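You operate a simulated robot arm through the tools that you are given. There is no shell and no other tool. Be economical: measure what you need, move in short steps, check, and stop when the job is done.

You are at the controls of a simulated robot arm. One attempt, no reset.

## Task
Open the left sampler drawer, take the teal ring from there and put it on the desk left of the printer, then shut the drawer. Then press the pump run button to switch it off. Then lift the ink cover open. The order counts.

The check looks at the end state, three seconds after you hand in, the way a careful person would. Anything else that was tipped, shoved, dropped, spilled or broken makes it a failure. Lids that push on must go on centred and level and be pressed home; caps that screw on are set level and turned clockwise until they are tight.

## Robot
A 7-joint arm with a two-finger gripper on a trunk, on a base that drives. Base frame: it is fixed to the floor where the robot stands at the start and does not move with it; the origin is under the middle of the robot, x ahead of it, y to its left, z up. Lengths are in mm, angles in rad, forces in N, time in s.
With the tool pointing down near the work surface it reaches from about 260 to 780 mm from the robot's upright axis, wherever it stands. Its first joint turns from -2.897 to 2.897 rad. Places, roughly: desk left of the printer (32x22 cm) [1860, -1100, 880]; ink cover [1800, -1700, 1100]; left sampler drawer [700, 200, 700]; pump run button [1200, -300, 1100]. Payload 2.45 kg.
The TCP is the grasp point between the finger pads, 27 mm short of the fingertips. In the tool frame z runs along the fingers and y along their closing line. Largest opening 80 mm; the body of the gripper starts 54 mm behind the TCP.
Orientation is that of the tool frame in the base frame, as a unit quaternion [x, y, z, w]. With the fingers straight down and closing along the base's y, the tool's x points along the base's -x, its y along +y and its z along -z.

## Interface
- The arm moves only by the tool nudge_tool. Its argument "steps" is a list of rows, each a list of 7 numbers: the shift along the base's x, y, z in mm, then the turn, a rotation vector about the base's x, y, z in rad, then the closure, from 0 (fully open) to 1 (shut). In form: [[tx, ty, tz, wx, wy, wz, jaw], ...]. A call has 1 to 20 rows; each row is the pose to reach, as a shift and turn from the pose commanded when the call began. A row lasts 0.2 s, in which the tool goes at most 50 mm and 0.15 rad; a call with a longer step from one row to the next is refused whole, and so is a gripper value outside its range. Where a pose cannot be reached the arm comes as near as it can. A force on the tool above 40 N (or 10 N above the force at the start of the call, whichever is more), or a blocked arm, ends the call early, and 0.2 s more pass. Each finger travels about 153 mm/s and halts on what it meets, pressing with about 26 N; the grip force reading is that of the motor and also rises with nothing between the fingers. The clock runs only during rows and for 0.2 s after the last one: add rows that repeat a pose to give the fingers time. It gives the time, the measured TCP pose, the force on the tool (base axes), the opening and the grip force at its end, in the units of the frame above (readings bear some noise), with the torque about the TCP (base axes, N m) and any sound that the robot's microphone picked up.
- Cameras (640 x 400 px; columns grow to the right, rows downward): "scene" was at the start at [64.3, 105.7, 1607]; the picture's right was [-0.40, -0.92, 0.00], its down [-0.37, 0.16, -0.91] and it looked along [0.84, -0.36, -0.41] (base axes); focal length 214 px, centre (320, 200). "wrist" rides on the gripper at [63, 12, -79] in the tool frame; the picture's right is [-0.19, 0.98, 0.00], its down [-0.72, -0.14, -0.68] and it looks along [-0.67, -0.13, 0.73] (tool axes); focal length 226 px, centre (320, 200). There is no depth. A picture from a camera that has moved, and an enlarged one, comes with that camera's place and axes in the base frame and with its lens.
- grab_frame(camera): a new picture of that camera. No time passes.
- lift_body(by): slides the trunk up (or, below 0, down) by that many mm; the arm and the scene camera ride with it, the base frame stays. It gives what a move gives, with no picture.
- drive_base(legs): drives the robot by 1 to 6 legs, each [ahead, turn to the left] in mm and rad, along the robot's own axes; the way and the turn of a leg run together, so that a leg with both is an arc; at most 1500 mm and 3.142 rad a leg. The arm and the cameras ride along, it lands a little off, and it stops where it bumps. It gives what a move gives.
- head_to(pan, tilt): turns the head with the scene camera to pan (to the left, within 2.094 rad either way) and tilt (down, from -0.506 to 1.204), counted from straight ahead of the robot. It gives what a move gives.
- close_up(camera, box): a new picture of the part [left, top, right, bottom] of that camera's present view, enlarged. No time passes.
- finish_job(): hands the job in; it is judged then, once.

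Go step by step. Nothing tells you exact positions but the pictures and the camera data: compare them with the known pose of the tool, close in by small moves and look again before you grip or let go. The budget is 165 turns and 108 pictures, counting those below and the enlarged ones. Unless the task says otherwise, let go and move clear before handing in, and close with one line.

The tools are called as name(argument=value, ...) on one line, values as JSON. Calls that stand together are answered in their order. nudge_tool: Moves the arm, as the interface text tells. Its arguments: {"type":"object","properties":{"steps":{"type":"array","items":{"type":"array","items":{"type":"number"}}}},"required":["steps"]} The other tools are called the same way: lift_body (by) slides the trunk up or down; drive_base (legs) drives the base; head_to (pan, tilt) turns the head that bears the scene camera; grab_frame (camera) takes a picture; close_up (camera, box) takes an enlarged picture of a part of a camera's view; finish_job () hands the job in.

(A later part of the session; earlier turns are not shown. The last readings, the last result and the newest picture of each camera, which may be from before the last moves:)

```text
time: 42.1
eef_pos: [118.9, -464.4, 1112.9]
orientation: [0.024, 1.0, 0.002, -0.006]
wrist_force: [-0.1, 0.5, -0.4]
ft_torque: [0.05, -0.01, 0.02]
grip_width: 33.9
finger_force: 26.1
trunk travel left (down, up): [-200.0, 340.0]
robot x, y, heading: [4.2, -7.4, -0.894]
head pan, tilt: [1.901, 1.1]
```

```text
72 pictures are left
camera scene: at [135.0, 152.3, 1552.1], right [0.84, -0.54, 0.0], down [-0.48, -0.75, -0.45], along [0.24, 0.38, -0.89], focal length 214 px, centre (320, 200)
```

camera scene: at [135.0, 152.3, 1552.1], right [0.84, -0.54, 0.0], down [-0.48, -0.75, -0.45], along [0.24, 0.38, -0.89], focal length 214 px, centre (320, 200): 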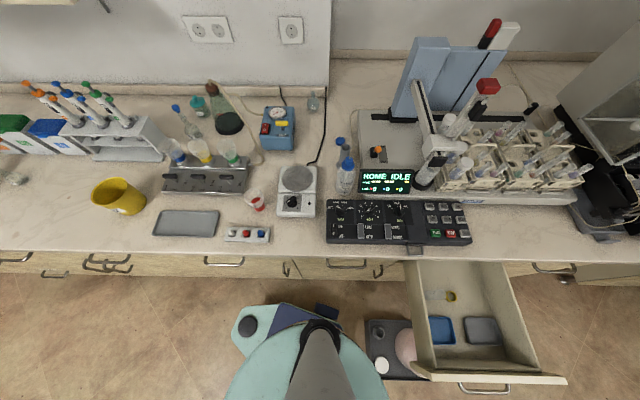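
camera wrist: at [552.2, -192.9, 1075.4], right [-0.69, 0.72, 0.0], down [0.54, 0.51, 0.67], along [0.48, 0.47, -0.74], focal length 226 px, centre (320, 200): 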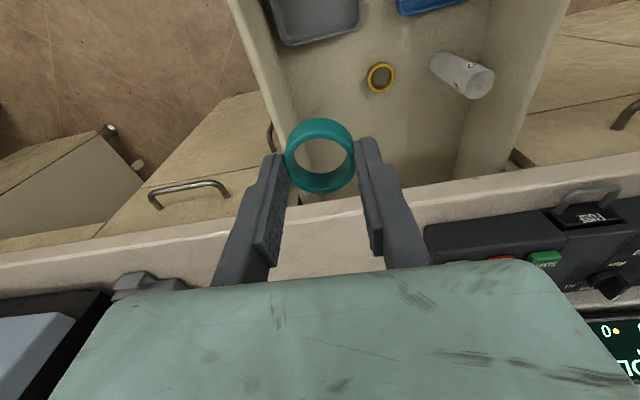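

The base seems to have met the carboy tray's edge or come close to it, and the tray has not visibly moved. I'll turn back, reverse away from the bench area, and go around with more room.

drive_base(legs=[[0, 0.88], [-450, 0]])

head_to(pan=-0.3, tilt=0.7)

grab_frame(camera="scene")

```text
time: 47.2
eef_pos: [-16.6, -203.4, 1112.1]
orientation: [-0.407, 0.913, -0.001, -0.007]
wrist_force: [0.2, -0.7, -0.3]
ft_torque: [0.0, -0.06, -0.02]
grip_width: 33.7
finger_force: 25.8
trunk travel left (down, up): [-200.0, 340.0]
robot x, y, heading: [-443.5, -1.7, -0.007]
head pan, tilt: [1.901, 1.1]
```

```text
time: 49.2
eef_pos: [-15.5, -204.1, 1112.8]
orientation: [-0.406, 0.914, -0.001, -0.007]
wrist_force: [0.3, -0.3, -0.1]
ft_torque: [0.02, -0.01, -0.02]
grip_width: 33.9
finger_force: 25.8
trunk travel left (down, up): [-200.0, 340.0]
robot x, y, heading: [-446.3, -1.9, -0.012]
head pan, tilt: [-0.3, 0.7]
```

```text
71 pictures are left
camera scene: at [-381.7, 115.5, 1582.0], right [-0.31, -0.95, 0.0], down [-0.61, 0.2, -0.76], along [0.73, -0.23, -0.64], focal length 214 px, centre (320, 200)
```

scene: 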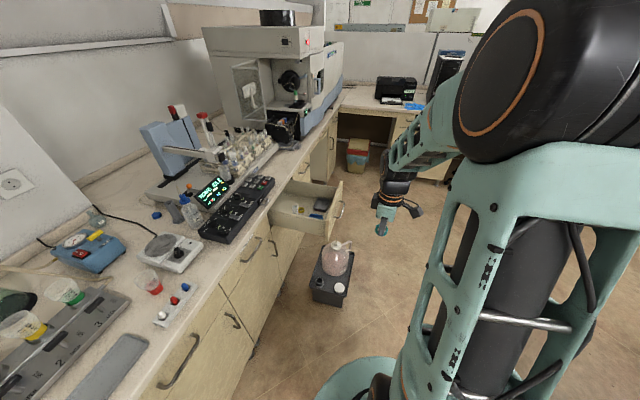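

The drawer and carboy look undisturbed. Now I'll turn right and drive around in open floor, keeping well clear.

drive_base(legs=[[0, -1.2], [950, 0], [0, 1.1]])

head_to(pan=0.0, tilt=0.6)

grab_frame(camera="scene")

```text
time: 59.2
eef_pos: [148.9, -1288.4, 1112.0]
orientation: [-0.149, 0.989, 0.001, -0.007]
wrist_force: [-0.5, -1.1, 0.7]
ft_torque: [-0.01, -0.04, -0.01]
grip_width: 30.7
finger_force: 25.5
trunk travel left (down, up): [-200.0, 340.0]
robot x, y, heading: [-116.8, -893.1, -0.746]
head pan, tilt: [-0.3, 0.7]
stopped in leg 3: the robot was blocked; the commanded pose is now the measured one
```

```text
time: 60.0
eef_pos: [147.8, -1288.8, 1112.1]
orientation: [-0.149, 0.989, 0.0, -0.007]
wrist_force: [-0.7, -0.7, 0.5]
ft_torque: [-0.04, 0.04, 0.0]
grip_width: 30.7
finger_force: 26.0
trunk travel left (down, up): [-200.0, 340.0]
robot x, y, heading: [-115.7, -894.7, -0.748]
head pan, tilt: [0.0, 0.6]
```

```text
70 pictures are left
camera scene: at [29.4, -837.5, 1590.7], right [-0.68, -0.73, 0.0], down [-0.41, 0.38, -0.82], along [0.6, -0.56, -0.57], focal length 214 px, centre (320, 200)
```

scene: 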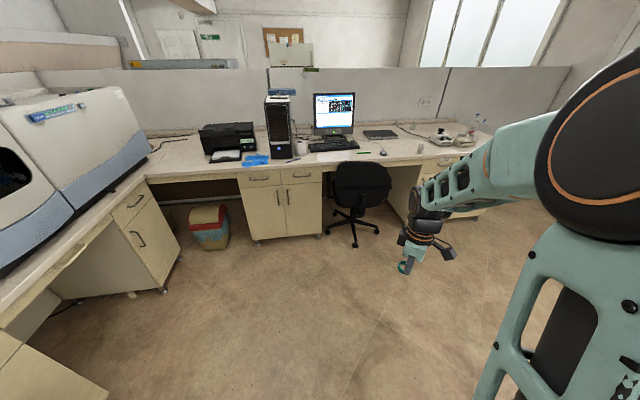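

Turning was blocked again, and the grip width dropped to 30.7 mm, so I must check the ring and see what is touching the base.

grab_frame(camera="wrist")

head_to(pan=2.0, tilt=1.0)

grab_frame(camera="scene")

head_to(pan=-2.0, tilt=1.0)

grab_frame(camera="scene")

```text
69 pictures are left
camera wrist: at [86.3, -1292.6, 1192.7], right [-0.1, 0.99, 0.0], down [0.74, 0.08, 0.67], along [0.67, 0.07, -0.74], focal length 226 px, centre (320, 200)
```

wrist: 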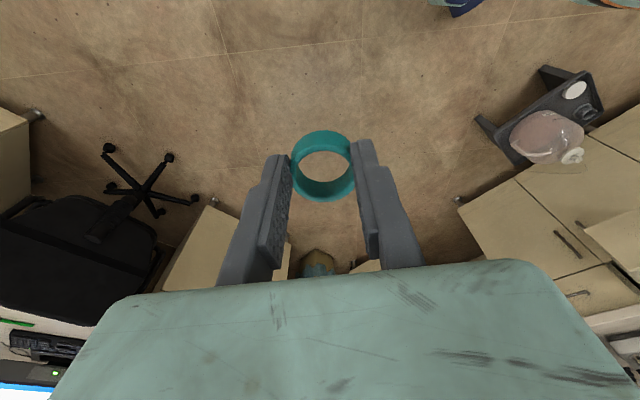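

```text
time: 62.0
eef_pos: [149.0, -1288.1, 1111.7]
orientation: [-0.148, 0.989, 0.001, -0.007]
wrist_force: [0.0, 0.1, -1.2]
ft_torque: [0.02, -0.04, -0.01]
grip_width: 30.7
finger_force: 25.8
trunk travel left (down, up): [-200.0, 340.0]
robot x, y, heading: [-116.2, -894.1, -0.749]
head pan, tilt: [2.0, 1.0]
```

```text
68 pictures are left
camera scene: at [-13.3, -711.0, 1558.7], right [0.95, -0.31, 0.0], down [-0.26, -0.8, -0.54], along [0.17, 0.51, -0.84], focal length 214 px, centre (320, 200)
```

scene: 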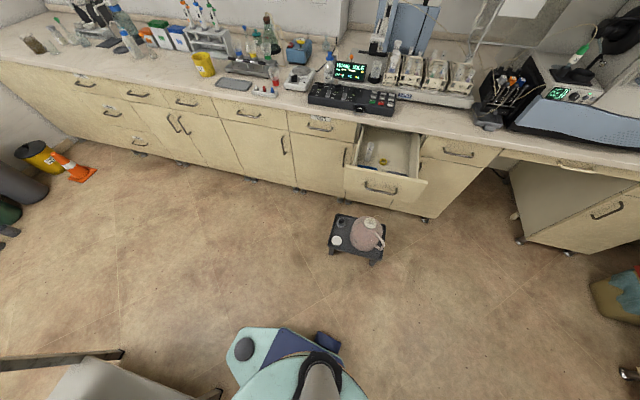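

```text
time: 65.2
eef_pos: [149.2, -1288.4, 1111.9]
orientation: [-0.149, 0.989, 0.0, -0.006]
wrist_force: [0.1, -0.2, -0.2]
ft_torque: [0.01, 0.0, 0.02]
grip_width: 30.9
finger_force: 25.5
trunk travel left (down, up): [-200.0, 340.0]
robot x, y, heading: [-117.5, -897.2, -0.748]
head pan, tilt: [-2.0, 1.0]
```

```text
67 pictures are left
camera scene: at [-99.4, -803.9, 1558.7], right [-0.38, 0.92, 0.0], down [0.78, 0.32, -0.54], along [-0.5, -0.21, -0.84], focal length 214 px, centre (320, 200)
```

scene: 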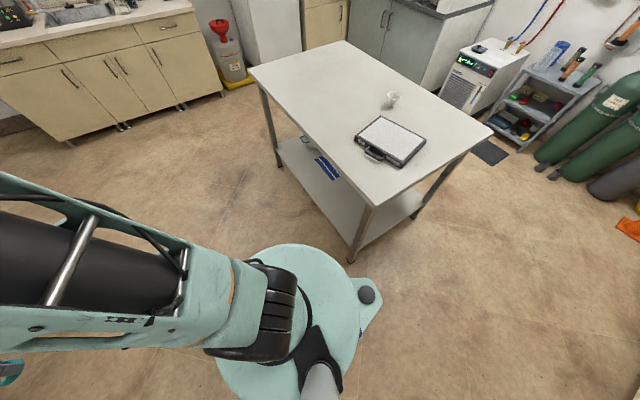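

A table leg behind the robot blocked the turn, and the ring is still held well. I'll drive forward away from the table, then turn and head for the spot in front of the desk.

drive_base(legs=[[500, 0], [0, 1.0]])

head_to(pan=0.0, tilt=0.6)

grab_frame(camera="scene")

```text
time: 70.8
eef_pos: [722.8, -1216.4, 1111.3]
orientation: [-0.609, 0.793, -0.003, -0.006]
wrist_force: [-0.8, 0.7, -0.8]
ft_torque: [-0.01, -0.01, -0.01]
grip_width: 30.8
finger_force: 26.5
trunk travel left (down, up): [-200.0, 340.0]
robot x, y, heading: [250.9, -1233.7, 0.266]
head pan, tilt: [-2.0, 1.0]
```

```text
time: 72.7
eef_pos: [722.9, -1217.4, 1112.0]
orientation: [-0.609, 0.793, -0.003, -0.007]
wrist_force: [0.3, 0.4, -0.2]
ft_torque: [0.0, 0.0, 0.03]
grip_width: 31.2
finger_force: 26.1
trunk travel left (down, up): [-200.0, 340.0]
robot x, y, heading: [252.4, -1232.1, 0.262]
head pan, tilt: [0.0, 0.6]
```

```text
66 pictures are left
camera scene: at [278.6, -1076.0, 1590.6], right [0.26, -0.97, 0.0], down [-0.55, -0.15, -0.82], along [0.8, 0.22, -0.57], focal length 214 px, centre (320, 200)
```

scene: 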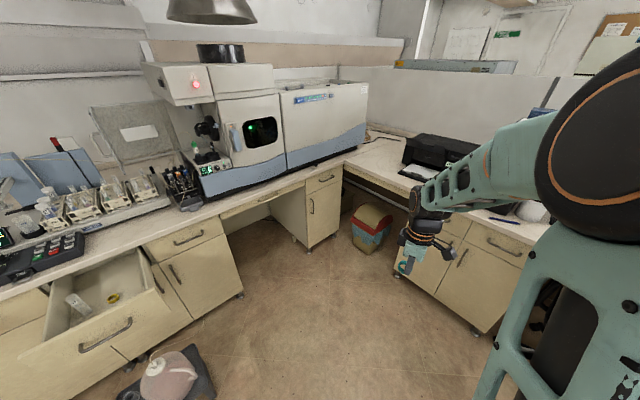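

The desk area left of the printer is in view at about (1900, -1120). I'll drive ahead to a stance in front of it and turn slightly right.

drive_base(legs=[[1000, 0], [0, -0.45]])

head_to(pan=0.2, tilt=0.8)

grab_frame(camera="scene")

grab_frame(camera="wrist")

```text
time: 79.2
eef_pos: [1646.7, -1165.6, 1111.4]
orientation: [-0.417, 0.909, -0.001, -0.007]
wrist_force: [-0.3, -0.5, -0.6]
ft_torque: [0.01, -0.03, 0.01]
grip_width: 30.8
finger_force: 26.1
trunk travel left (down, up): [-200.0, 340.0]
robot x, y, heading: [1217.4, -972.7, -0.188]
head pan, tilt: [0.0, 0.6]
```

```text
time: 80.0
eef_pos: [1647.4, -1165.8, 1111.2]
orientation: [-0.416, 0.909, -0.002, -0.007]
wrist_force: [-0.1, 0.2, 0.1]
ft_torque: [-0.01, -0.02, 0.03]
grip_width: 30.9
finger_force: 26.2
trunk travel left (down, up): [-200.0, 340.0]
robot x, y, heading: [1214.5, -969.6, -0.188]
head pan, tilt: [0.201, 0.799]
```

```text
65 pictures are left
camera scene: at [1301.2, -828.6, 1573.8], right [0.01, -1.0, 0.0], down [-0.72, -0.01, -0.7], along [0.7, 0.01, -0.72], focal length 214 px, centre (320, 200)
```

scene: 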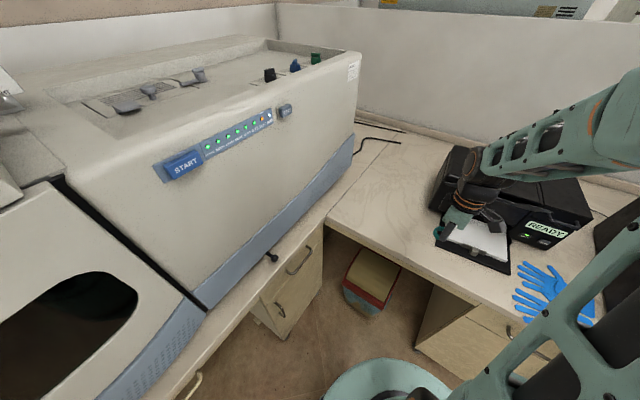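

```text
64 pictures are left
camera wrist: at [1597.8, -1202.2, 1192.7], right [-0.62, 0.79, 0.0], down [0.58, 0.46, 0.67], along [0.53, 0.41, -0.74], focal length 226 px, centre (320, 200)
```

wrist: 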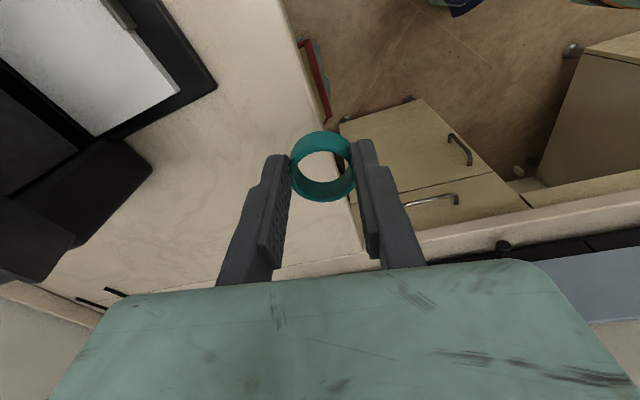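

D at (1860, -1100) lies on the clear desk area between the instrument and the printer. I'll move the ring over it and descend to about 40 mm above the desk.

nudge_tool(steps=[[43, 13, 0, 0, 0, 0, 0.8], [85, 26, 0, 0, 0, 0, 0.8], [128, 40, 0, 0, 0, 0, 0.8], [170, 53, -20, 0, 0, 0, 0.8], [205, 64, -50, 0, 0, 0, 0.8], [213, 66, -90, 0, 0, 0, 0.8], [213, 66, -130, 0, 0, 0, 0.8], [213, 66, -160, 0, 0, 0, 0.8]])

grab_frame(camera="scene")

grab_frame(camera="wrist")

```text
time: 81.8
eef_pos: [1860.4, -1100.2, 952.1]
orientation: [-0.417, 0.909, -0.001, -0.007]
wrist_force: [1.0, 0.4, -0.4]
ft_torque: [0.0, 0.0, -0.03]
grip_width: 30.9
finger_force: 25.7
trunk travel left (down, up): [-200.0, 340.0]
robot x, y, heading: [1215.0, -973.6, -0.19]
head pan, tilt: [0.201, 0.799]
```

```text
63 pictures are left
camera scene: at [1301.7, -828.5, 1573.7], right [0.01, -1.0, 0.0], down [-0.72, -0.01, -0.7], along [0.7, 0.01, -0.72], focal length 214 px, centre (320, 200)
```

scene: 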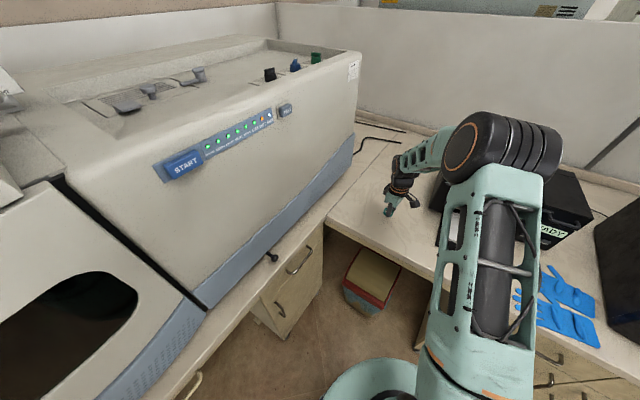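

```text
62 pictures are left
camera wrist: at [1810.9, -1137.3, 1034.0], right [-0.62, 0.79, 0.0], down [0.58, 0.46, 0.67], along [0.53, 0.41, -0.74], focal length 226 px, centre (320, 200)
```

wrist: 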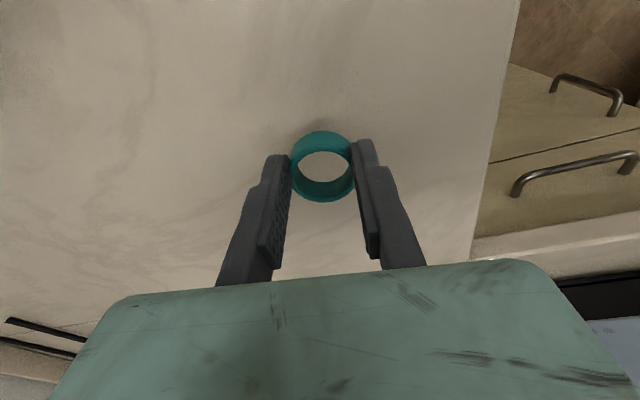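

Good clear spot on the desk. I'll lower slowly until contact.

nudge_tool(steps=[[0, 0, -15, 0, 0, 0, 0.8], [0, 0, -25, 0, 0, 0, 0.8], [0, 0, -32, 0, 0, 0, 0.8], [0, 0, -36, 0, 0, 0, 0.8], [0, 0, -40, 0, 0, 0, 0.8]])

grab_frame(camera="wrist")

```text
time: 83.0
eef_pos: [1860.5, -1098.9, 912.0]
orientation: [-0.417, 0.909, -0.001, -0.008]
wrist_force: [-1.6, 0.0, 4.9]
ft_torque: [-0.02, -0.02, -0.02]
grip_width: 30.8
finger_force: 25.9
trunk travel left (down, up): [-200.0, 340.0]
robot x, y, heading: [1213.3, -973.4, -0.182]
head pan, tilt: [0.201, 0.799]
```

```text
61 pictures are left
camera wrist: at [1811.2, -1136.1, 993.2], right [-0.62, 0.79, 0.0], down [0.58, 0.46, 0.67], along [0.53, 0.41, -0.74], focal length 226 px, centre (320, 200)
```

wrist: 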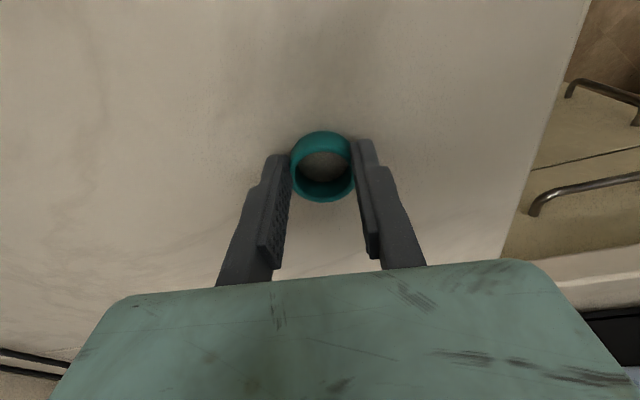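

First contact shows (about 5 N). I'll lower 1.5 mm more, open, and rise.

nudge_tool(steps=[[0, 0, -1.5, 0, 0, 0, 0.8], [0, 0, -1.5, 0, 0, 0, 0.6], [0, 0, -1.5, 0, 0, 0, 0.5], [0, 0, -1.5, 0, 0, 0, 0.4], [0, 0, -1.5, 0, 0, 0, 0.3], [0, 0, 15, 0, 0, 0, 0.3], [0, 0, 55, 0, 0, 0, 0.3], [0, 0, 100, 0, 0, 0, 0.3]])

grab_frame(camera="wrist")

```text
time: 84.8
eef_pos: [1860.5, -1099.0, 1012.1]
orientation: [-0.416, 0.909, -0.002, -0.009]
wrist_force: [-0.2, -0.1, 0.2]
ft_torque: [0.01, -0.02, 0.03]
grip_width: 56.3
finger_force: 0.1
trunk travel left (down, up): [-200.0, 340.0]
robot x, y, heading: [1214.2, -969.5, -0.184]
head pan, tilt: [0.201, 0.799]
```

```text
60 pictures are left
camera wrist: at [1810.7, -1135.9, 1093.7], right [-0.62, 0.79, 0.0], down [0.58, 0.46, 0.67], along [0.53, 0.41, -0.74], focal length 226 px, centre (320, 200)
```

wrist: 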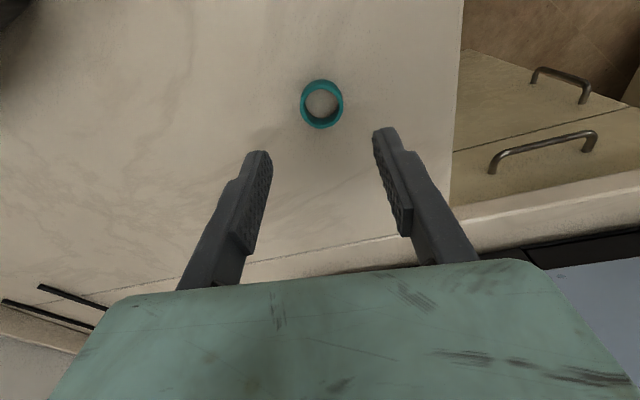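

The ring lies flat on the desk left of the printer. Now I'll retract the arm and retrace the path back to the drawer stance to shut it.

nudge_tool(steps=[[-40, 7, 25, 0, 0, 0, 0], [-80, 14, 50, 0, 0, 0, 0], [-120, 21, 75, 0, 0, 0, 0], [-160, 28, 100, 0, 0, 0, 0], [-197, 36, 110, 0, 0, 0, 0]])

close_up(camera="scene", box=[330, 120, 490, 260])

drive_base(legs=[[0, 0.45], [-1000, 0], [0, 1.83]])

```text
time: 86.0
eef_pos: [1662.2, -1063.0, 1120.3]
orientation: [-0.416, 0.909, -0.002, -0.007]
wrist_force: [0.5, 0.6, 0.0]
ft_torque: [-0.01, -0.02, 0.0]
grip_width: 79.7
finger_force: 0.1
trunk travel left (down, up): [-200.0, 340.0]
robot x, y, heading: [1217.3, -973.6, -0.188]
head pan, tilt: [0.201, 0.799]
```

```text
2.86 times, centred on (410, 190) of scene
camera zoom: at [1300.5, -828.3, 1573.8], right [0.01, -1.0, 0.0], down [-0.72, -0.01, -0.7], along [0.7, 0.01, -0.72], focal length 613 px, centre (63, 229)
```

zoom: 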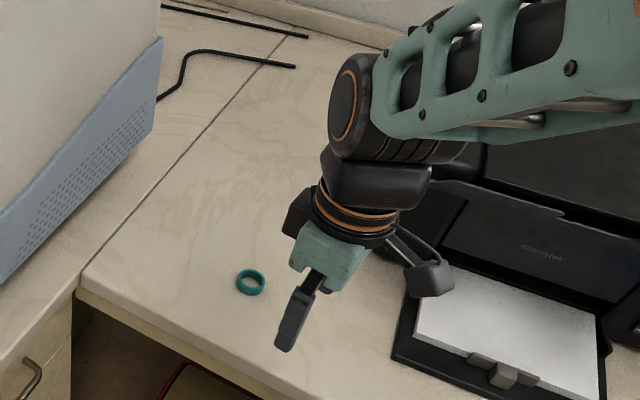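

```text
time: 97.1
eef_pos: [16.5, -836.9, 1121.0]
orientation: [1.0, -0.003, 0.007, 0.002]
wrist_force: [-0.6, -0.1, 0.4]
ft_torque: [0.0, 0.01, 0.01]
grip_width: 79.8
finger_force: 0.0
trunk travel left (down, up): [-200.0, 340.0]
robot x, y, heading: [241.4, -1237.7, 2.095]
head pan, tilt: [0.201, 0.799]
```

Good: the ring rests flat on the desk. I continue back to the spot behind the original stance.

drive_base(legs=[[1410, 0], [0, -2.095], [430, 0]])

head_to(pan=0.2, tilt=0.9)

grab_frame(camera="scene")

```text
time: 111.5
eef_pos: [426.0, -54.0, 1120.1]
orientation: [-0.488, 0.873, -0.002, -0.007]
wrist_force: [0.0, 0.3, -0.4]
ft_torque: [0.02, 0.05, 0.0]
grip_width: 80.0
finger_force: 0.0
trunk travel left (down, up): [-200.0, 340.0]
robot x, y, heading: [-27.7, -37.2, -0.023]
head pan, tilt: [0.201, 0.799]
```

```text
time: 112.2
eef_pos: [425.9, -54.3, 1120.5]
orientation: [-0.489, 0.872, -0.002, -0.007]
wrist_force: [0.6, 0.2, -0.1]
ft_torque: [0.02, 0.0, -0.01]
grip_width: 80.1
finger_force: 0.0
trunk travel left (down, up): [-200.0, 340.0]
robot x, y, heading: [-31.8, -38.9, -0.021]
head pan, tilt: [0.201, 0.901]
```

```text
58 pictures are left
camera scene: at [26.0, 117.5, 1565.9], right [0.18, -0.98, 0.0], down [-0.77, -0.14, -0.62], along [0.61, 0.11, -0.78], focal length 214 px, centre (320, 200)
```

scene: 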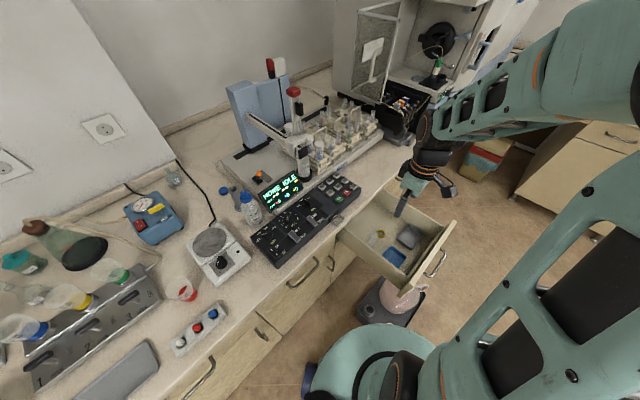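

The drawer is as I left it. I'll bring the tool outside the drawer front, horizontal again, aligned with the handle.

nudge_tool(steps=[[-6, -30, 0, 0.111, 0.0254, -0.0806, 0.3], [-12, -60, 0, 0.222, 0.0508, -0.1612, 0.3], [-18, -90, 0, 0.333, 0.0762, -0.2418, 0.3], [-24, -120, 0, 0.444, 0.1016, -0.3224, 0.3], [-30, -150, -20, 0.555, 0.127, -0.403, 0.3], [-36, -180, -40, 0.667, 0.1524, -0.4836, 0.3], [-42, -210, -60, 0.778, 0.1778, -0.5642, 0.3], [-48, -240, -80, 0.889, 0.2032, -0.6448, 0.3], [-54, -270, -100, 1.0, 0.2286, -0.7254, 0.3], [-60, -292, -130, 1.111, 0.254, -0.806, 0.3], [-60, -292, -170, 1.222, 0.2794, -0.8866, 0.3], [-60, -292, -210, 1.333, 0.3048, -0.9672, 0.3], [-60, -292, -250, 1.445, 0.3302, -1.0478, 0.3], [-60, -292, -295, 1.556, 0.3556, -1.1284, 0.3], [-60, -292, -344, 1.667, 0.381, -1.209, 0.3]])

grab_frame(camera="wrist")

close_up(camera="scene", box=[330, 170, 522, 320])

```text
time: 115.4
eef_pos: [366.1, -346.0, 775.8]
orientation: [0.188, 0.681, 0.681, 0.195]
wrist_force: [0.0, -0.6, 0.0]
ft_torque: [-0.02, -0.03, -0.01]
grip_width: 55.9
finger_force: 0.1
trunk travel left (down, up): [-200.0, 340.0]
robot x, y, heading: [-30.3, -37.4, -0.022]
head pan, tilt: [0.201, 0.901]
```

```text
57 pictures are left
camera wrist: at [272.0, -378.2, 787.6], right [0.15, -0.1, 0.98], down [0.26, -0.96, -0.14], along [0.95, 0.28, -0.12], focal length 226 px, centre (320, 200)
```

wrist: 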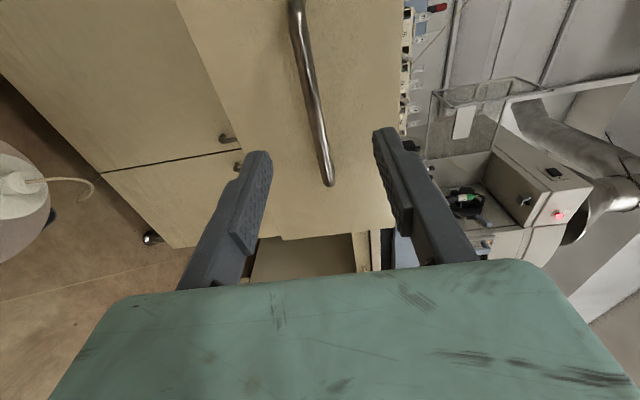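

```text
2.67 times, centred on (426, 245) of scene
camera zoom: at [25.9, 117.2, 1565.9], right [0.18, -0.98, 0.0], down [-0.77, -0.14, -0.62], along [0.61, 0.11, -0.78], focal length 572 px, centre (37, 80)
```

zoom: 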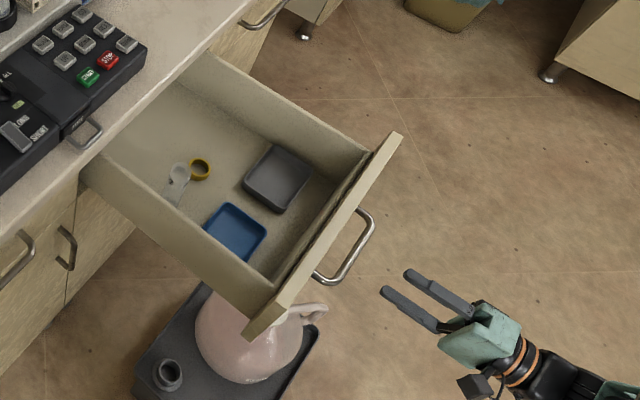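

The handle lines up between the fingers. I'll advance, grip the bar, and check.

nudge_tool(steps=[[12, 18, -1, 0, 0, 0, 0.3], [24, 36, -2, 0, 0, 0, 0.3], [35, 54, -3, 0, 0, 0, 0.3], [43, 67, -4, 0, 0, 0, 0.3], [43, 67, -4, 0, 0, 0, 0.3], [43, 67, -4, 0, 0, 0, 0.9], [43, 67, -4, 0, 0, 0, 1], [43, 67, -4, 0, 0, 0, 1]])

grab_frame(camera="wrist")

```text
time: 117.2
eef_pos: [409.4, -278.3, 770.5]
orientation: [0.187, 0.681, 0.681, 0.194]
wrist_force: [1.5, 0.4, 4.7]
ft_torque: [0.2, 0.3, -0.15]
grip_width: 11.3
finger_force: 38.1
trunk travel left (down, up): [-200.0, 340.0]
robot x, y, heading: [-32.9, -36.2, -0.018]
head pan, tilt: [0.201, 0.901]
```

```text
55 pictures are left
camera wrist: at [314.0, -311.2, 783.9], right [0.15, -0.1, 0.98], down [0.26, -0.96, -0.14], along [0.95, 0.28, -0.12], focal length 226 px, centre (320, 200)
```

wrist: 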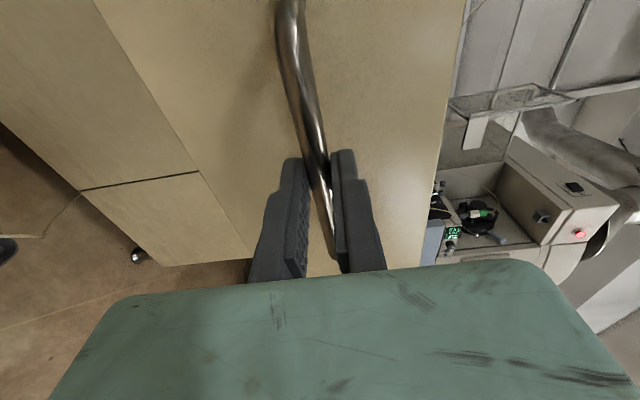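

Gripped. I'll push the drawer in steadily along its travel.

nudge_tool(steps=[[5, 8, 0, 0, 0, 0, 1], [14, 21, 0, 0, 0, 0, 1], [23, 36, 0, 0, 0, 0, 1], [32, 50, 0, 0, 0, 0, 1], [42, 64, 0, 0, 0, 0, 1], [51, 78, 0, 0, 0, 0, 1], [60, 92, 0, 0, 0, 0, 1], [69, 106, 0, 0, 0, 0, 1], [78, 120, 0, 0, 0, 0, 1], [87, 134, 0, 0, 0, 0, 1], [97, 148, 0, 0, 0, 0, 1], [106, 162, 0, 0, 0, 0, 1], [115, 176, 0, 0, 0, 0, 1], [124, 190, 0, 0, 0, 0, 1], [133, 204, 0, 0, 0, 0, 1], [142, 218, 0, 0, 0, 0, 1], [151, 232, 0, 0, 0, 0, 1]])

```text
time: 120.8
eef_pos: [560.8, -49.2, 770.9]
orientation: [0.187, 0.68, 0.681, 0.195]
wrist_force: [24.9, -15.0, 5.1]
ft_torque: [0.18, 0.23, -0.07]
grip_width: 11.2
finger_force: 38.7
trunk travel left (down, up): [-200.0, 340.0]
robot x, y, heading: [-33.9, -39.1, -0.023]
head pan, tilt: [0.201, 0.901]
```

Nearly closed, with a bit of side load. I'll shift sideways slightly and push the rest home until it stops.

nudge_tool(steps=[[2, -1, 0, 0, 0, 0, 1], [9, 10, 0, 0, 0, 0, 1], [16, 21, 0, 0, 0, 0, 1], [23, 32, 0, 0, 0, 0, 1], [28, 40, 0, 0, 0, 0, 1], [31, 45, 0, 0, 0, 0, 1], [33, 48, 0, 0, 0, 0, 1], [34, 50, 0, 0, 0, 0, 1], [35, 52, 0, 0, 0, 0, 1]])

grab_frame(camera="wrist")

close_up(camera="scene", box=[330, 170, 458, 270])

```text
time: 122.5
eef_pos: [591.9, -2.6, 771.4]
orientation: [0.187, 0.681, 0.681, 0.194]
wrist_force: [-14.9, -8.8, 6.7]
ft_torque: [0.12, 0.09, -0.54]
grip_width: 11.4
finger_force: 38.8
trunk travel left (down, up): [-200.0, 340.0]
robot x, y, heading: [-36.0, -35.0, -0.02]
head pan, tilt: [0.201, 0.901]
stopped in row 8: the force on the tool passed its limit at 40 N (the readings are from after the stop); the commanded pose is now the measured one
```

```text
54 pictures are left
camera wrist: at [496.9, -34.5, 784.1], right [0.16, -0.1, 0.98], down [0.26, -0.96, -0.14], along [0.95, 0.28, -0.12], focal length 226 px, centre (320, 200)
```

wrist: 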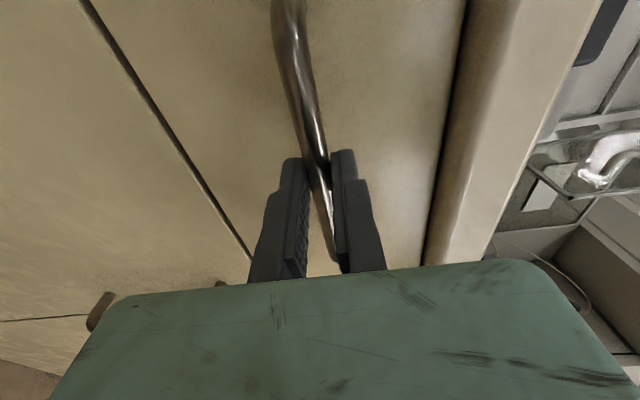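

```text
4.00 times, centred on (394, 220) of scene
camera zoom: at [24.3, 116.2, 1566.2], right [0.18, -0.98, 0.0], down [-0.77, -0.14, -0.62], along [0.61, 0.11, -0.78], focal length 858 px, centre (24, 120)
```

zoom: 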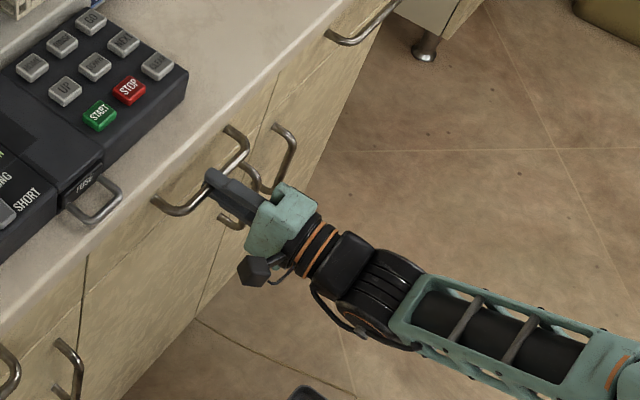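

The drawer hit its stop, flush with its neighbours. I'll release the bar and back straight away.

nudge_tool(steps=[[0, 0, 0, 0, 0, 0, 0.6], [0, 0, 0, 0, 0, 0, 0.3], [0, 0, 0, 0, 0, 0, 0.3], [-11, -17, 0, 0, 0, 0, 0.3], [-27, -42, 0, 0, 0, 0, 0.3], [-48, -76, 0, 0, 0, 0, 0.3], [-70, -110, 0, 0, 0, 0, 0.3]])

grab_frame(camera="wrist")

head_to(pan=-0.3, tilt=0.6)

grab_frame(camera="scene")

```text
time: 124.1
eef_pos: [523.1, -112.5, 770.0]
orientation: [0.189, 0.682, 0.68, 0.194]
wrist_force: [0.5, 0.3, 0.0]
ft_torque: [-0.01, 0.01, 0.0]
grip_width: 55.8
finger_force: 0.0
trunk travel left (down, up): [-200.0, 340.0]
robot x, y, heading: [-31.8, -37.4, -0.02]
head pan, tilt: [0.201, 0.901]
```

```text
52 pictures are left
camera wrist: at [427.8, -144.8, 782.8], right [0.16, -0.1, 0.98], down [0.26, -0.96, -0.13], along [0.95, 0.28, -0.13], focal length 226 px, centre (320, 200)
```

wrist: 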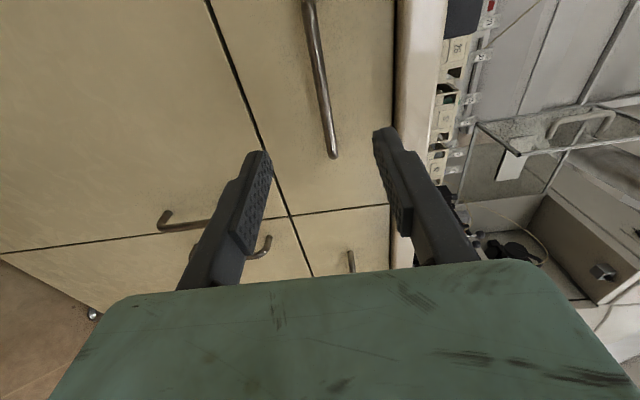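

```text
time: 125.0
eef_pos: [523.2, -112.7, 769.5]
orientation: [0.188, 0.682, 0.68, 0.194]
wrist_force: [-0.3, 0.7, 0.2]
ft_torque: [0.01, 0.0, 0.01]
grip_width: 55.9
finger_force: 0.2
trunk travel left (down, up): [-200.0, 340.0]
robot x, y, heading: [-32.7, -42.6, -0.019]
head pan, tilt: [-0.3, 0.6]
```

```text
51 pictures are left
camera scene: at [35.6, 75.8, 1590.6], right [-0.32, -0.95, 0.0], down [-0.54, 0.18, -0.82], along [0.78, -0.26, -0.57], focal length 214 px, centre (320, 200)
```

scene: 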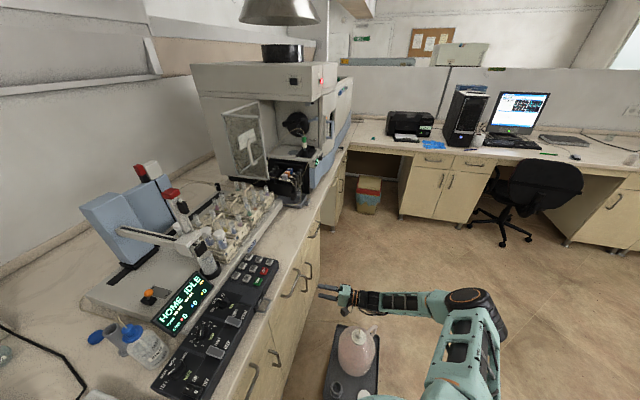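

The drawer is shut flush. Next is the pump panel beside the burner compartment, so I'll raise and retract the arm, then drive around to the front of the instrument.

nudge_tool(steps=[[-15, -25, 30, 0, 0, 0, 0.6], [-30, -50, 70, 0, 0, 0, 1], [-45, -70, 115, 0, 0, 0, 1], [-60, -80, 160, 0, 0, 0, 1], [-75, -85, 205, 0, 0, 0, 1], [-90, -90, 250, 0, 0, 0, 1], [-105, -90, 290, 0, 0, 0, 1], [-120, -90, 330, 0, 0, 0, 1]])

drive_base(legs=[[-420, 0], [0, -1.035], [1420, 0], [0, 1.7]])

head_to(pan=0.35, tilt=0.5)

grab_frame(camera="scene")

```text
refused: row 3 steps farther than a row can; nothing moved
```

```text
time: 141.2
eef_pos: [728.8, -999.1, 769.9]
orientation: [-0.04, 0.707, 0.706, -0.034]
wrist_force: [0.1, 0.6, -0.9]
ft_torque: [0.02, 0.04, 0.0]
grip_width: 56.1
finger_force: 0.1
trunk travel left (down, up): [-200.0, 340.0]
robot x, y, heading: [247.4, -1275.7, 0.63]
head pan, tilt: [-0.3, 0.6]
```

```text
time: 142.3
eef_pos: [728.2, -1001.1, 769.9]
orientation: [-0.04, 0.706, 0.706, -0.034]
wrist_force: [0.4, 0.5, 0.4]
ft_torque: [-0.02, -0.01, -0.01]
grip_width: 55.8
finger_force: 0.1
trunk travel left (down, up): [-200.0, 340.0]
robot x, y, heading: [243.6, -1275.7, 0.629]
head pan, tilt: [0.351, 0.499]
```

```text
50 pictures are left
camera scene: at [196.1, -1098.4, 1599.7], right [0.83, -0.56, 0.0], down [-0.27, -0.4, -0.88], along [0.49, 0.73, -0.48], focal length 214 px, centre (320, 200)
```

scene: 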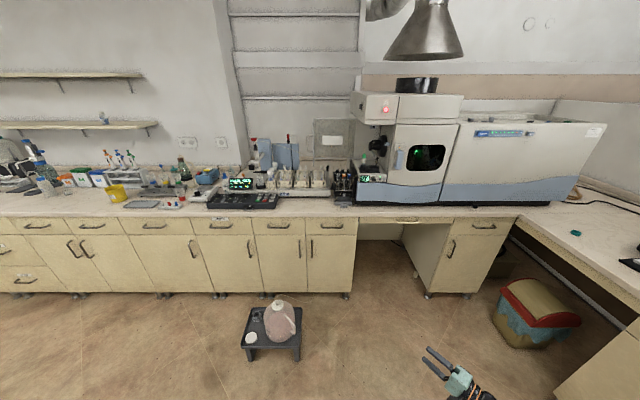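

Good overview: all drawers look shut. I'll enlarge the pump panel area.

close_up(camera="scene", box=[330, 130, 450, 210])

```text
5.00 times, centred on (390, 170) of scene
camera zoom: at [196.1, -1098.4, 1599.7], right [0.83, -0.56, 0.0], down [-0.27, -0.4, -0.88], along [0.49, 0.73, -0.48], focal length 1072 px, centre (-30, 350)
```

zoom: 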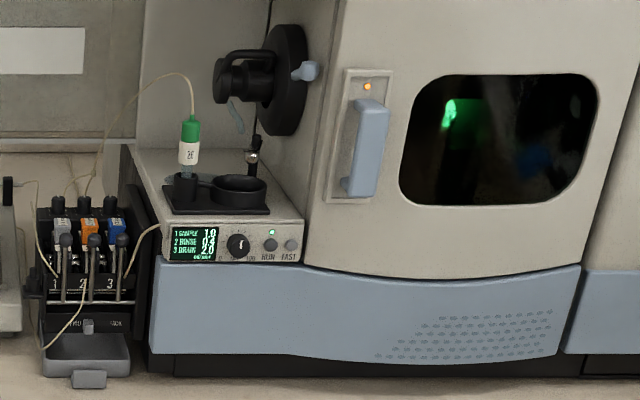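

The RUN button with its lit green LED is at about (1151, -317, 1100). I'll raise and retract the arm with legal steps, then drive to in front of it.

nudge_tool(steps=[[-13, -10, 37, 0, 0, 0, 1], [-27, -20, 73, 0, 0, 0, 1], [-40, -29, 110, 0, 0, 0, 1], [-54, -39, 147, 0, 0, 0, 1], [-67, -49, 183, 0, 0, 0, 1], [-81, -59, 220, 0, 0, 0, 1], [-94, -68, 257, 0, 0, 0, 1], [-108, -78, 293, 0, 0, 0, 1], [-121, -88, 330, 0, 0, 0, 1]])

drive_base(legs=[[740, 0], [0, 0.4]])

head_to(pan=0.1, tilt=0.7)

grab_frame(camera="scene")

grab_frame(camera="wrist")

```text
time: 144.3
eef_pos: [607.7, -1085.5, 1100.5]
orientation: [-0.041, 0.707, 0.705, -0.034]
wrist_force: [-0.2, 0.0, -0.8]
ft_torque: [0.02, -0.02, 0.0]
grip_width: 0.0
finger_force: 26.1
trunk travel left (down, up): [-200.0, 340.0]
robot x, y, heading: [243.5, -1274.8, 0.634]
head pan, tilt: [0.351, 0.499]
```

```text
time: 149.6
eef_pos: [1107.2, -518.0, 1100.8]
orientation: [-0.18, 0.684, 0.685, -0.174]
wrist_force: [0.4, -0.2, 0.3]
ft_torque: [0.01, -0.03, -0.01]
grip_width: 0.0
finger_force: 26.1
trunk travel left (down, up): [-200.0, 340.0]
robot x, y, heading: [849.7, -834.6, 1.033]
head pan, tilt: [0.351, 0.499]
```

```text
time: 150.3
eef_pos: [1107.0, -518.7, 1100.0]
orientation: [-0.18, 0.684, 0.685, -0.174]
wrist_force: [-0.8, -0.2, 0.1]
ft_torque: [-0.02, -0.02, 0.01]
grip_width: 0.0
finger_force: 26.3
trunk travel left (down, up): [-200.0, 340.0]
robot x, y, heading: [848.1, -836.2, 1.038]
head pan, tilt: [0.099, 0.7]
```

```text
48 pictures are left
camera scene: at [752.7, -702.6, 1582.1], right [0.91, -0.42, 0.0], down [-0.27, -0.58, -0.77], along [0.32, 0.69, -0.64], focal length 214 px, centre (320, 200)
```

scene: 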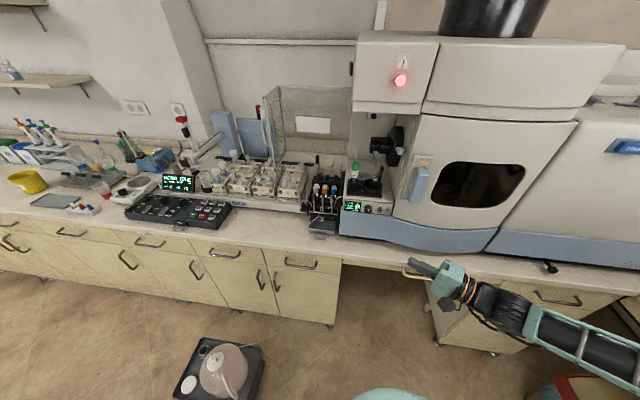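

```text
47 pictures are left
camera wrist: at [1091.2, -616.0, 1113.2], right [0.16, 0.09, 0.98], down [0.96, -0.25, -0.13], along [0.23, 0.96, -0.13], focal length 226 px, centre (320, 200)
```

wrist: 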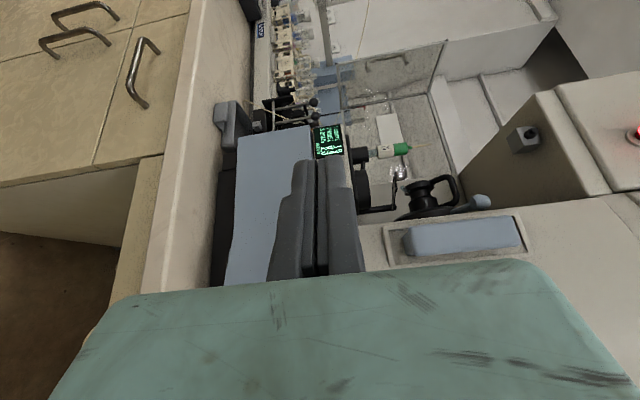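

I'm in front of the instrument. I'll turn the tool to face the panel squarely, and enlarge the panel to locate RUN.

nudge_tool(steps=[[-5, 0, 0, 0, 0, -0.14, 1], [-10, 0, 0, 0, 0, -0.28, 1], [-15, 0, 0, 0, 0, -0.42, 1], [-20, 0, 0, 0, 0, -0.56, 1], [-25, 0, 0, 0, 0, -0.7, 1], [-30, 0, 0, 0, 0, -0.84, 1], [-35, 0, 0, 0, 0, -0.97, 1], [-40, 0, 0, 0, 0, -1.068, 1]])

close_up(camera="scene", box=[330, 170, 410, 220])

grab_frame(camera="wrist")

```text
time: 152.1
eef_pos: [1139.9, -432.5, 1030.2]
orientation: [0.193, 0.68, 0.679, 0.2]
wrist_force: [0.7, 0.5, -0.4]
ft_torque: [-0.01, -0.04, -0.04]
grip_width: 0.0
finger_force: 26.4
out of reach, approached as far as the arm can: row 3, 4, 5, 6, 7, 8
trunk travel left (down, up): [-200.0, 340.0]
robot x, y, heading: [847.3, -836.5, 1.035]
head pan, tilt: [0.099, 0.7]
```

```text
8.00 times, centred on (370, 195) of scene
camera zoom: at [752.4, -701.7, 1581.9], right [0.91, -0.42, 0.0], down [-0.27, -0.58, -0.76], along [0.32, 0.69, -0.65], focal length 1716 px, centre (-80, 240)
```

zoom: 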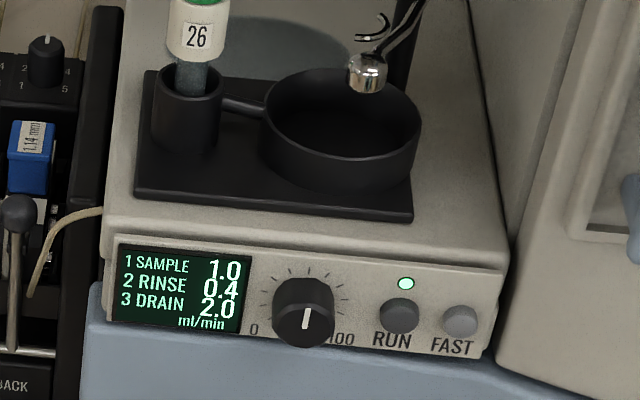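

```text
45 pictures are left
camera wrist: at [1044.3, -462.2, 1042.9], right [0.16, -0.1, 0.98], down [0.24, -0.96, -0.14], along [0.96, 0.26, -0.13], focal length 226 px, centre (320, 200)
```

wrist: 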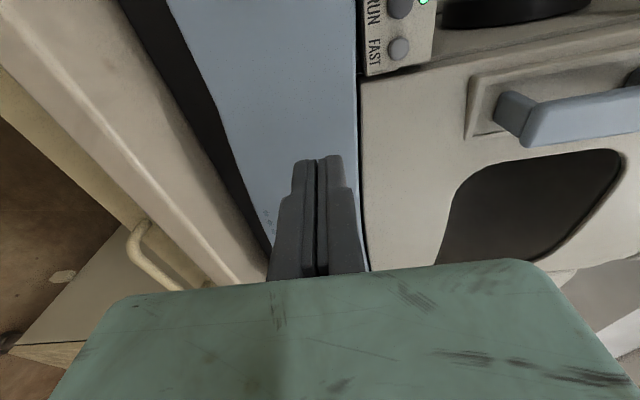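

RUN is at about (1160, -308, 1091). The arm is cramped this close with a horizontal tool, so I'll back the base up 130 mm for reach and re-read the pose.

drive_base(legs=[[-130, 0]])

nudge_tool(steps=[[0, 0, 0, 0, 0, 0, 1]])

```text
time: 153.4
eef_pos: [1073.5, -543.7, 1030.1]
orientation: [0.194, 0.68, 0.679, 0.199]
wrist_force: [0.8, 0.8, 0.9]
ft_torque: [-0.02, -0.02, 0.0]
grip_width: 0.2
finger_force: 25.7
trunk travel left (down, up): [-200.0, 340.0]
robot x, y, heading: [780.5, -949.2, 1.03]
head pan, tilt: [0.099, 0.7]
```

```text
time: 153.8
eef_pos: [1072.7, -544.2, 1030.5]
orientation: [0.193, 0.681, 0.678, 0.199]
wrist_force: [-0.5, -0.4, -0.4]
ft_torque: [-0.01, -0.03, -0.01]
grip_width: 0.0
finger_force: 26.3
trunk travel left (down, up): [-200.0, 340.0]
robot x, y, heading: [782.9, -949.0, 1.035]
head pan, tilt: [0.099, 0.7]
```

The commanded pose is sane again and the tool points straight at the panel. I'll move to about 60 mm in front of the button and look.

nudge_tool(steps=[[7, 27, 10, 0, 0, 0, 1], [14, 54, 20, 0, 0, 0, 1], [21, 81, 30, 0, 0, 0, 1], [28, 108, 40, 0, 0, 0, 1], [35, 135, 50, 0, 0, 0, 1], [41, 162, 61, 0, 0, 0, 1]])

grab_frame(camera="wrist")

head_to(pan=0.0, tilt=0.65)

grab_frame(camera="scene")

```text
time: 155.2
eef_pos: [1113.8, -380.7, 1091.5]
orientation: [0.194, 0.68, 0.679, 0.199]
wrist_force: [0.3, 0.0, -0.1]
ft_torque: [-0.01, -0.04, 0.0]
grip_width: 0.1
finger_force: 26.0
trunk travel left (down, up): [-200.0, 340.0]
robot x, y, heading: [780.5, -947.6, 1.026]
head pan, tilt: [0.099, 0.7]
```

```text
44 pictures are left
camera wrist: at [1018.7, -411.7, 1104.6], right [0.16, -0.1, 0.98], down [0.24, -0.96, -0.14], along [0.96, 0.26, -0.13], focal length 226 px, centre (320, 200)
```

wrist: 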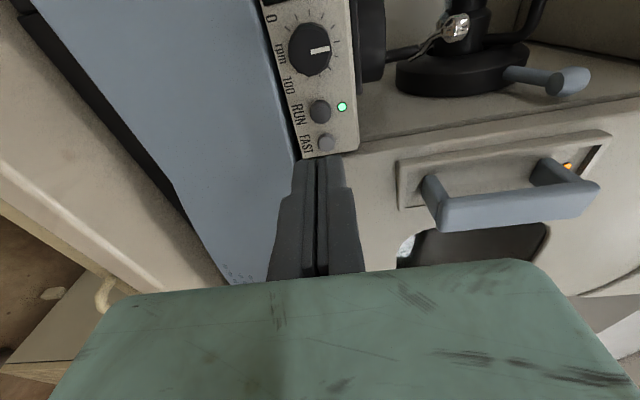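

```text
time: 155.9
eef_pos: [1114.8, -381.9, 1092.5]
orientation: [0.194, 0.68, 0.678, 0.2]
wrist_force: [-0.1, 0.0, -0.6]
ft_torque: [-0.02, 0.0, 0.0]
grip_width: 0.0
finger_force: 26.4
trunk travel left (down, up): [-200.0, 340.0]
robot x, y, heading: [777.8, -944.9, 1.035]
head pan, tilt: [0.0, 0.649]
```

```text
43 pictures are left
camera scene: at [694.8, -816.6, 1586.3], right [0.86, -0.51, 0.0], down [-0.31, -0.52, -0.8], along [0.41, 0.68, -0.6], focal length 214 px, centre (320, 200)
```

scene: 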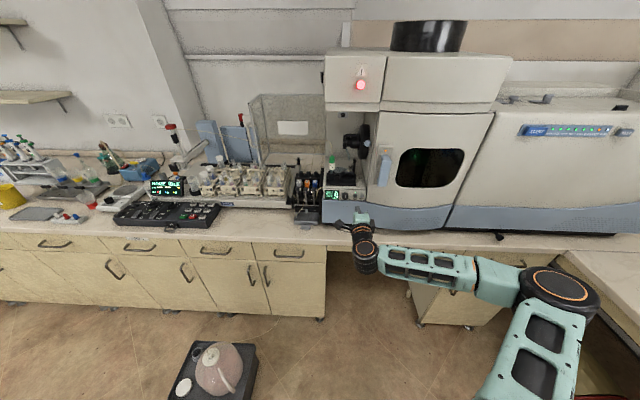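

The button lines up in height, about 68 mm ahead of the fingertips and 3 mm to the right. I'll advance 40 mm with that correction and look again.

nudge_tool(steps=[[10, 10, 0, 0, 0, 0, 1], [18, 22, 0, 0, 0, 0, 1], [24, 32, 0, 0, 0, 0, 1]])

close_up(camera="wrist", box=[240, 80, 400, 180])

close_up(camera="scene", box=[320, 170, 400, 220])

```text
time: 156.7
eef_pos: [1138.5, -350.4, 1092.5]
orientation: [0.194, 0.68, 0.679, 0.198]
wrist_force: [-0.1, 0.0, 0.0]
ft_torque: [0.01, 0.02, -0.01]
grip_width: 0.0
finger_force: 25.7
trunk travel left (down, up): [-200.0, 340.0]
robot x, y, heading: [780.3, -948.0, 1.036]
head pan, tilt: [0.0, 0.649]
```

```text
4.00 times, centred on (320, 130) of wrist
camera zoom: at [1043.6, -380.2, 1104.3], right [0.16, -0.1, 0.98], down [0.24, -0.96, -0.14], along [0.96, 0.26, -0.13], focal length 904 px, centre (320, 480)
```

zoom: 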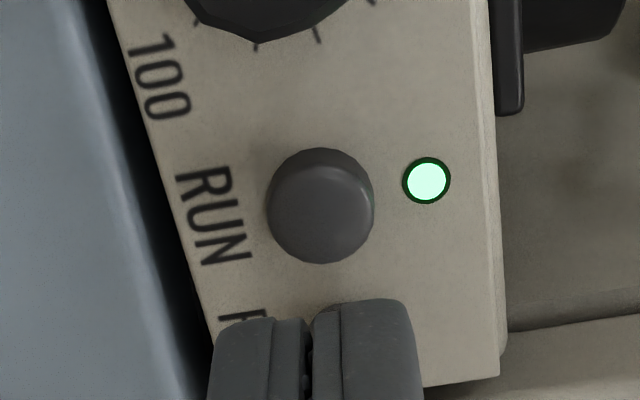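

```text
8.00 times, centred on (360, 195) of scene
camera zoom: at [694.7, -816.5, 1586.3], right [0.86, -0.51, 0.0], down [-0.31, -0.52, -0.8], along [0.41, 0.68, -0.6], focal length 1716 px, centre (0, 240)
```

zoom: 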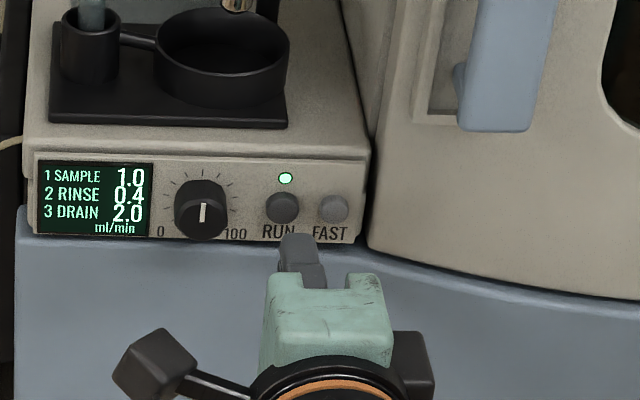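

The button is about 22 mm ahead of the fingertips, a touch left and up. I'll correct by 3 mm each and push forward in small steps.

nudge_tool(steps=[[-2.5, 1.6, 3, 0, 0, 0, 1], [2.8, 10, 3, 0, 0, 0, 1], [6, 15, 3, 0, 0, 0, 1], [7, 17, 3, 0, 0, 0, 1]])

close_up(camera="wrist", box=[240, 80, 400, 180])

close_up(camera="scene", box=[320, 170, 400, 220])

```text
time: 157.7
eef_pos: [1145.0, -332.2, 1092.9]
orientation: [0.193, 0.68, 0.678, 0.199]
wrist_force: [-0.1, -0.9, 0.5]
ft_torque: [0.02, 0.0, -0.02]
grip_width: 0.2
finger_force: 26.4
trunk travel left (down, up): [-200.0, 340.0]
robot x, y, heading: [784.0, -949.4, 1.036]
head pan, tilt: [0.0, 0.649]
```

```text
4.00 times, centred on (320, 130) of wrist
camera zoom: at [1050.1, -363.5, 1106.6], right [0.16, -0.1, 0.98], down [0.25, -0.96, -0.13], along [0.96, 0.26, -0.13], focal length 904 px, centre (320, 480)
```

zoom: 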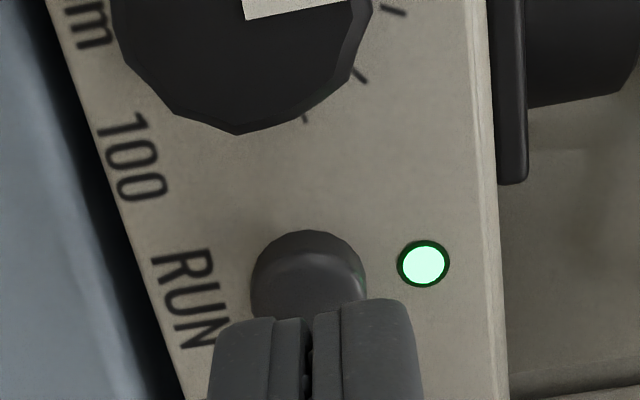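

```text
8.00 times, centred on (360, 195) of scene
camera zoom: at [694.8, -816.5, 1586.4], right [0.86, -0.51, 0.0], down [-0.31, -0.52, -0.8], along [0.41, 0.68, -0.6], focal length 1716 px, centre (0, 240)
```

zoom: 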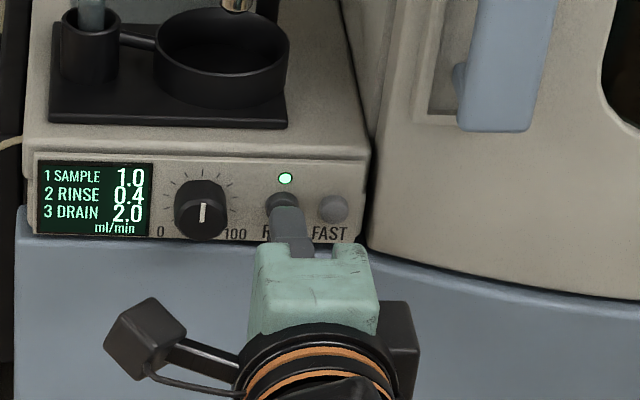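

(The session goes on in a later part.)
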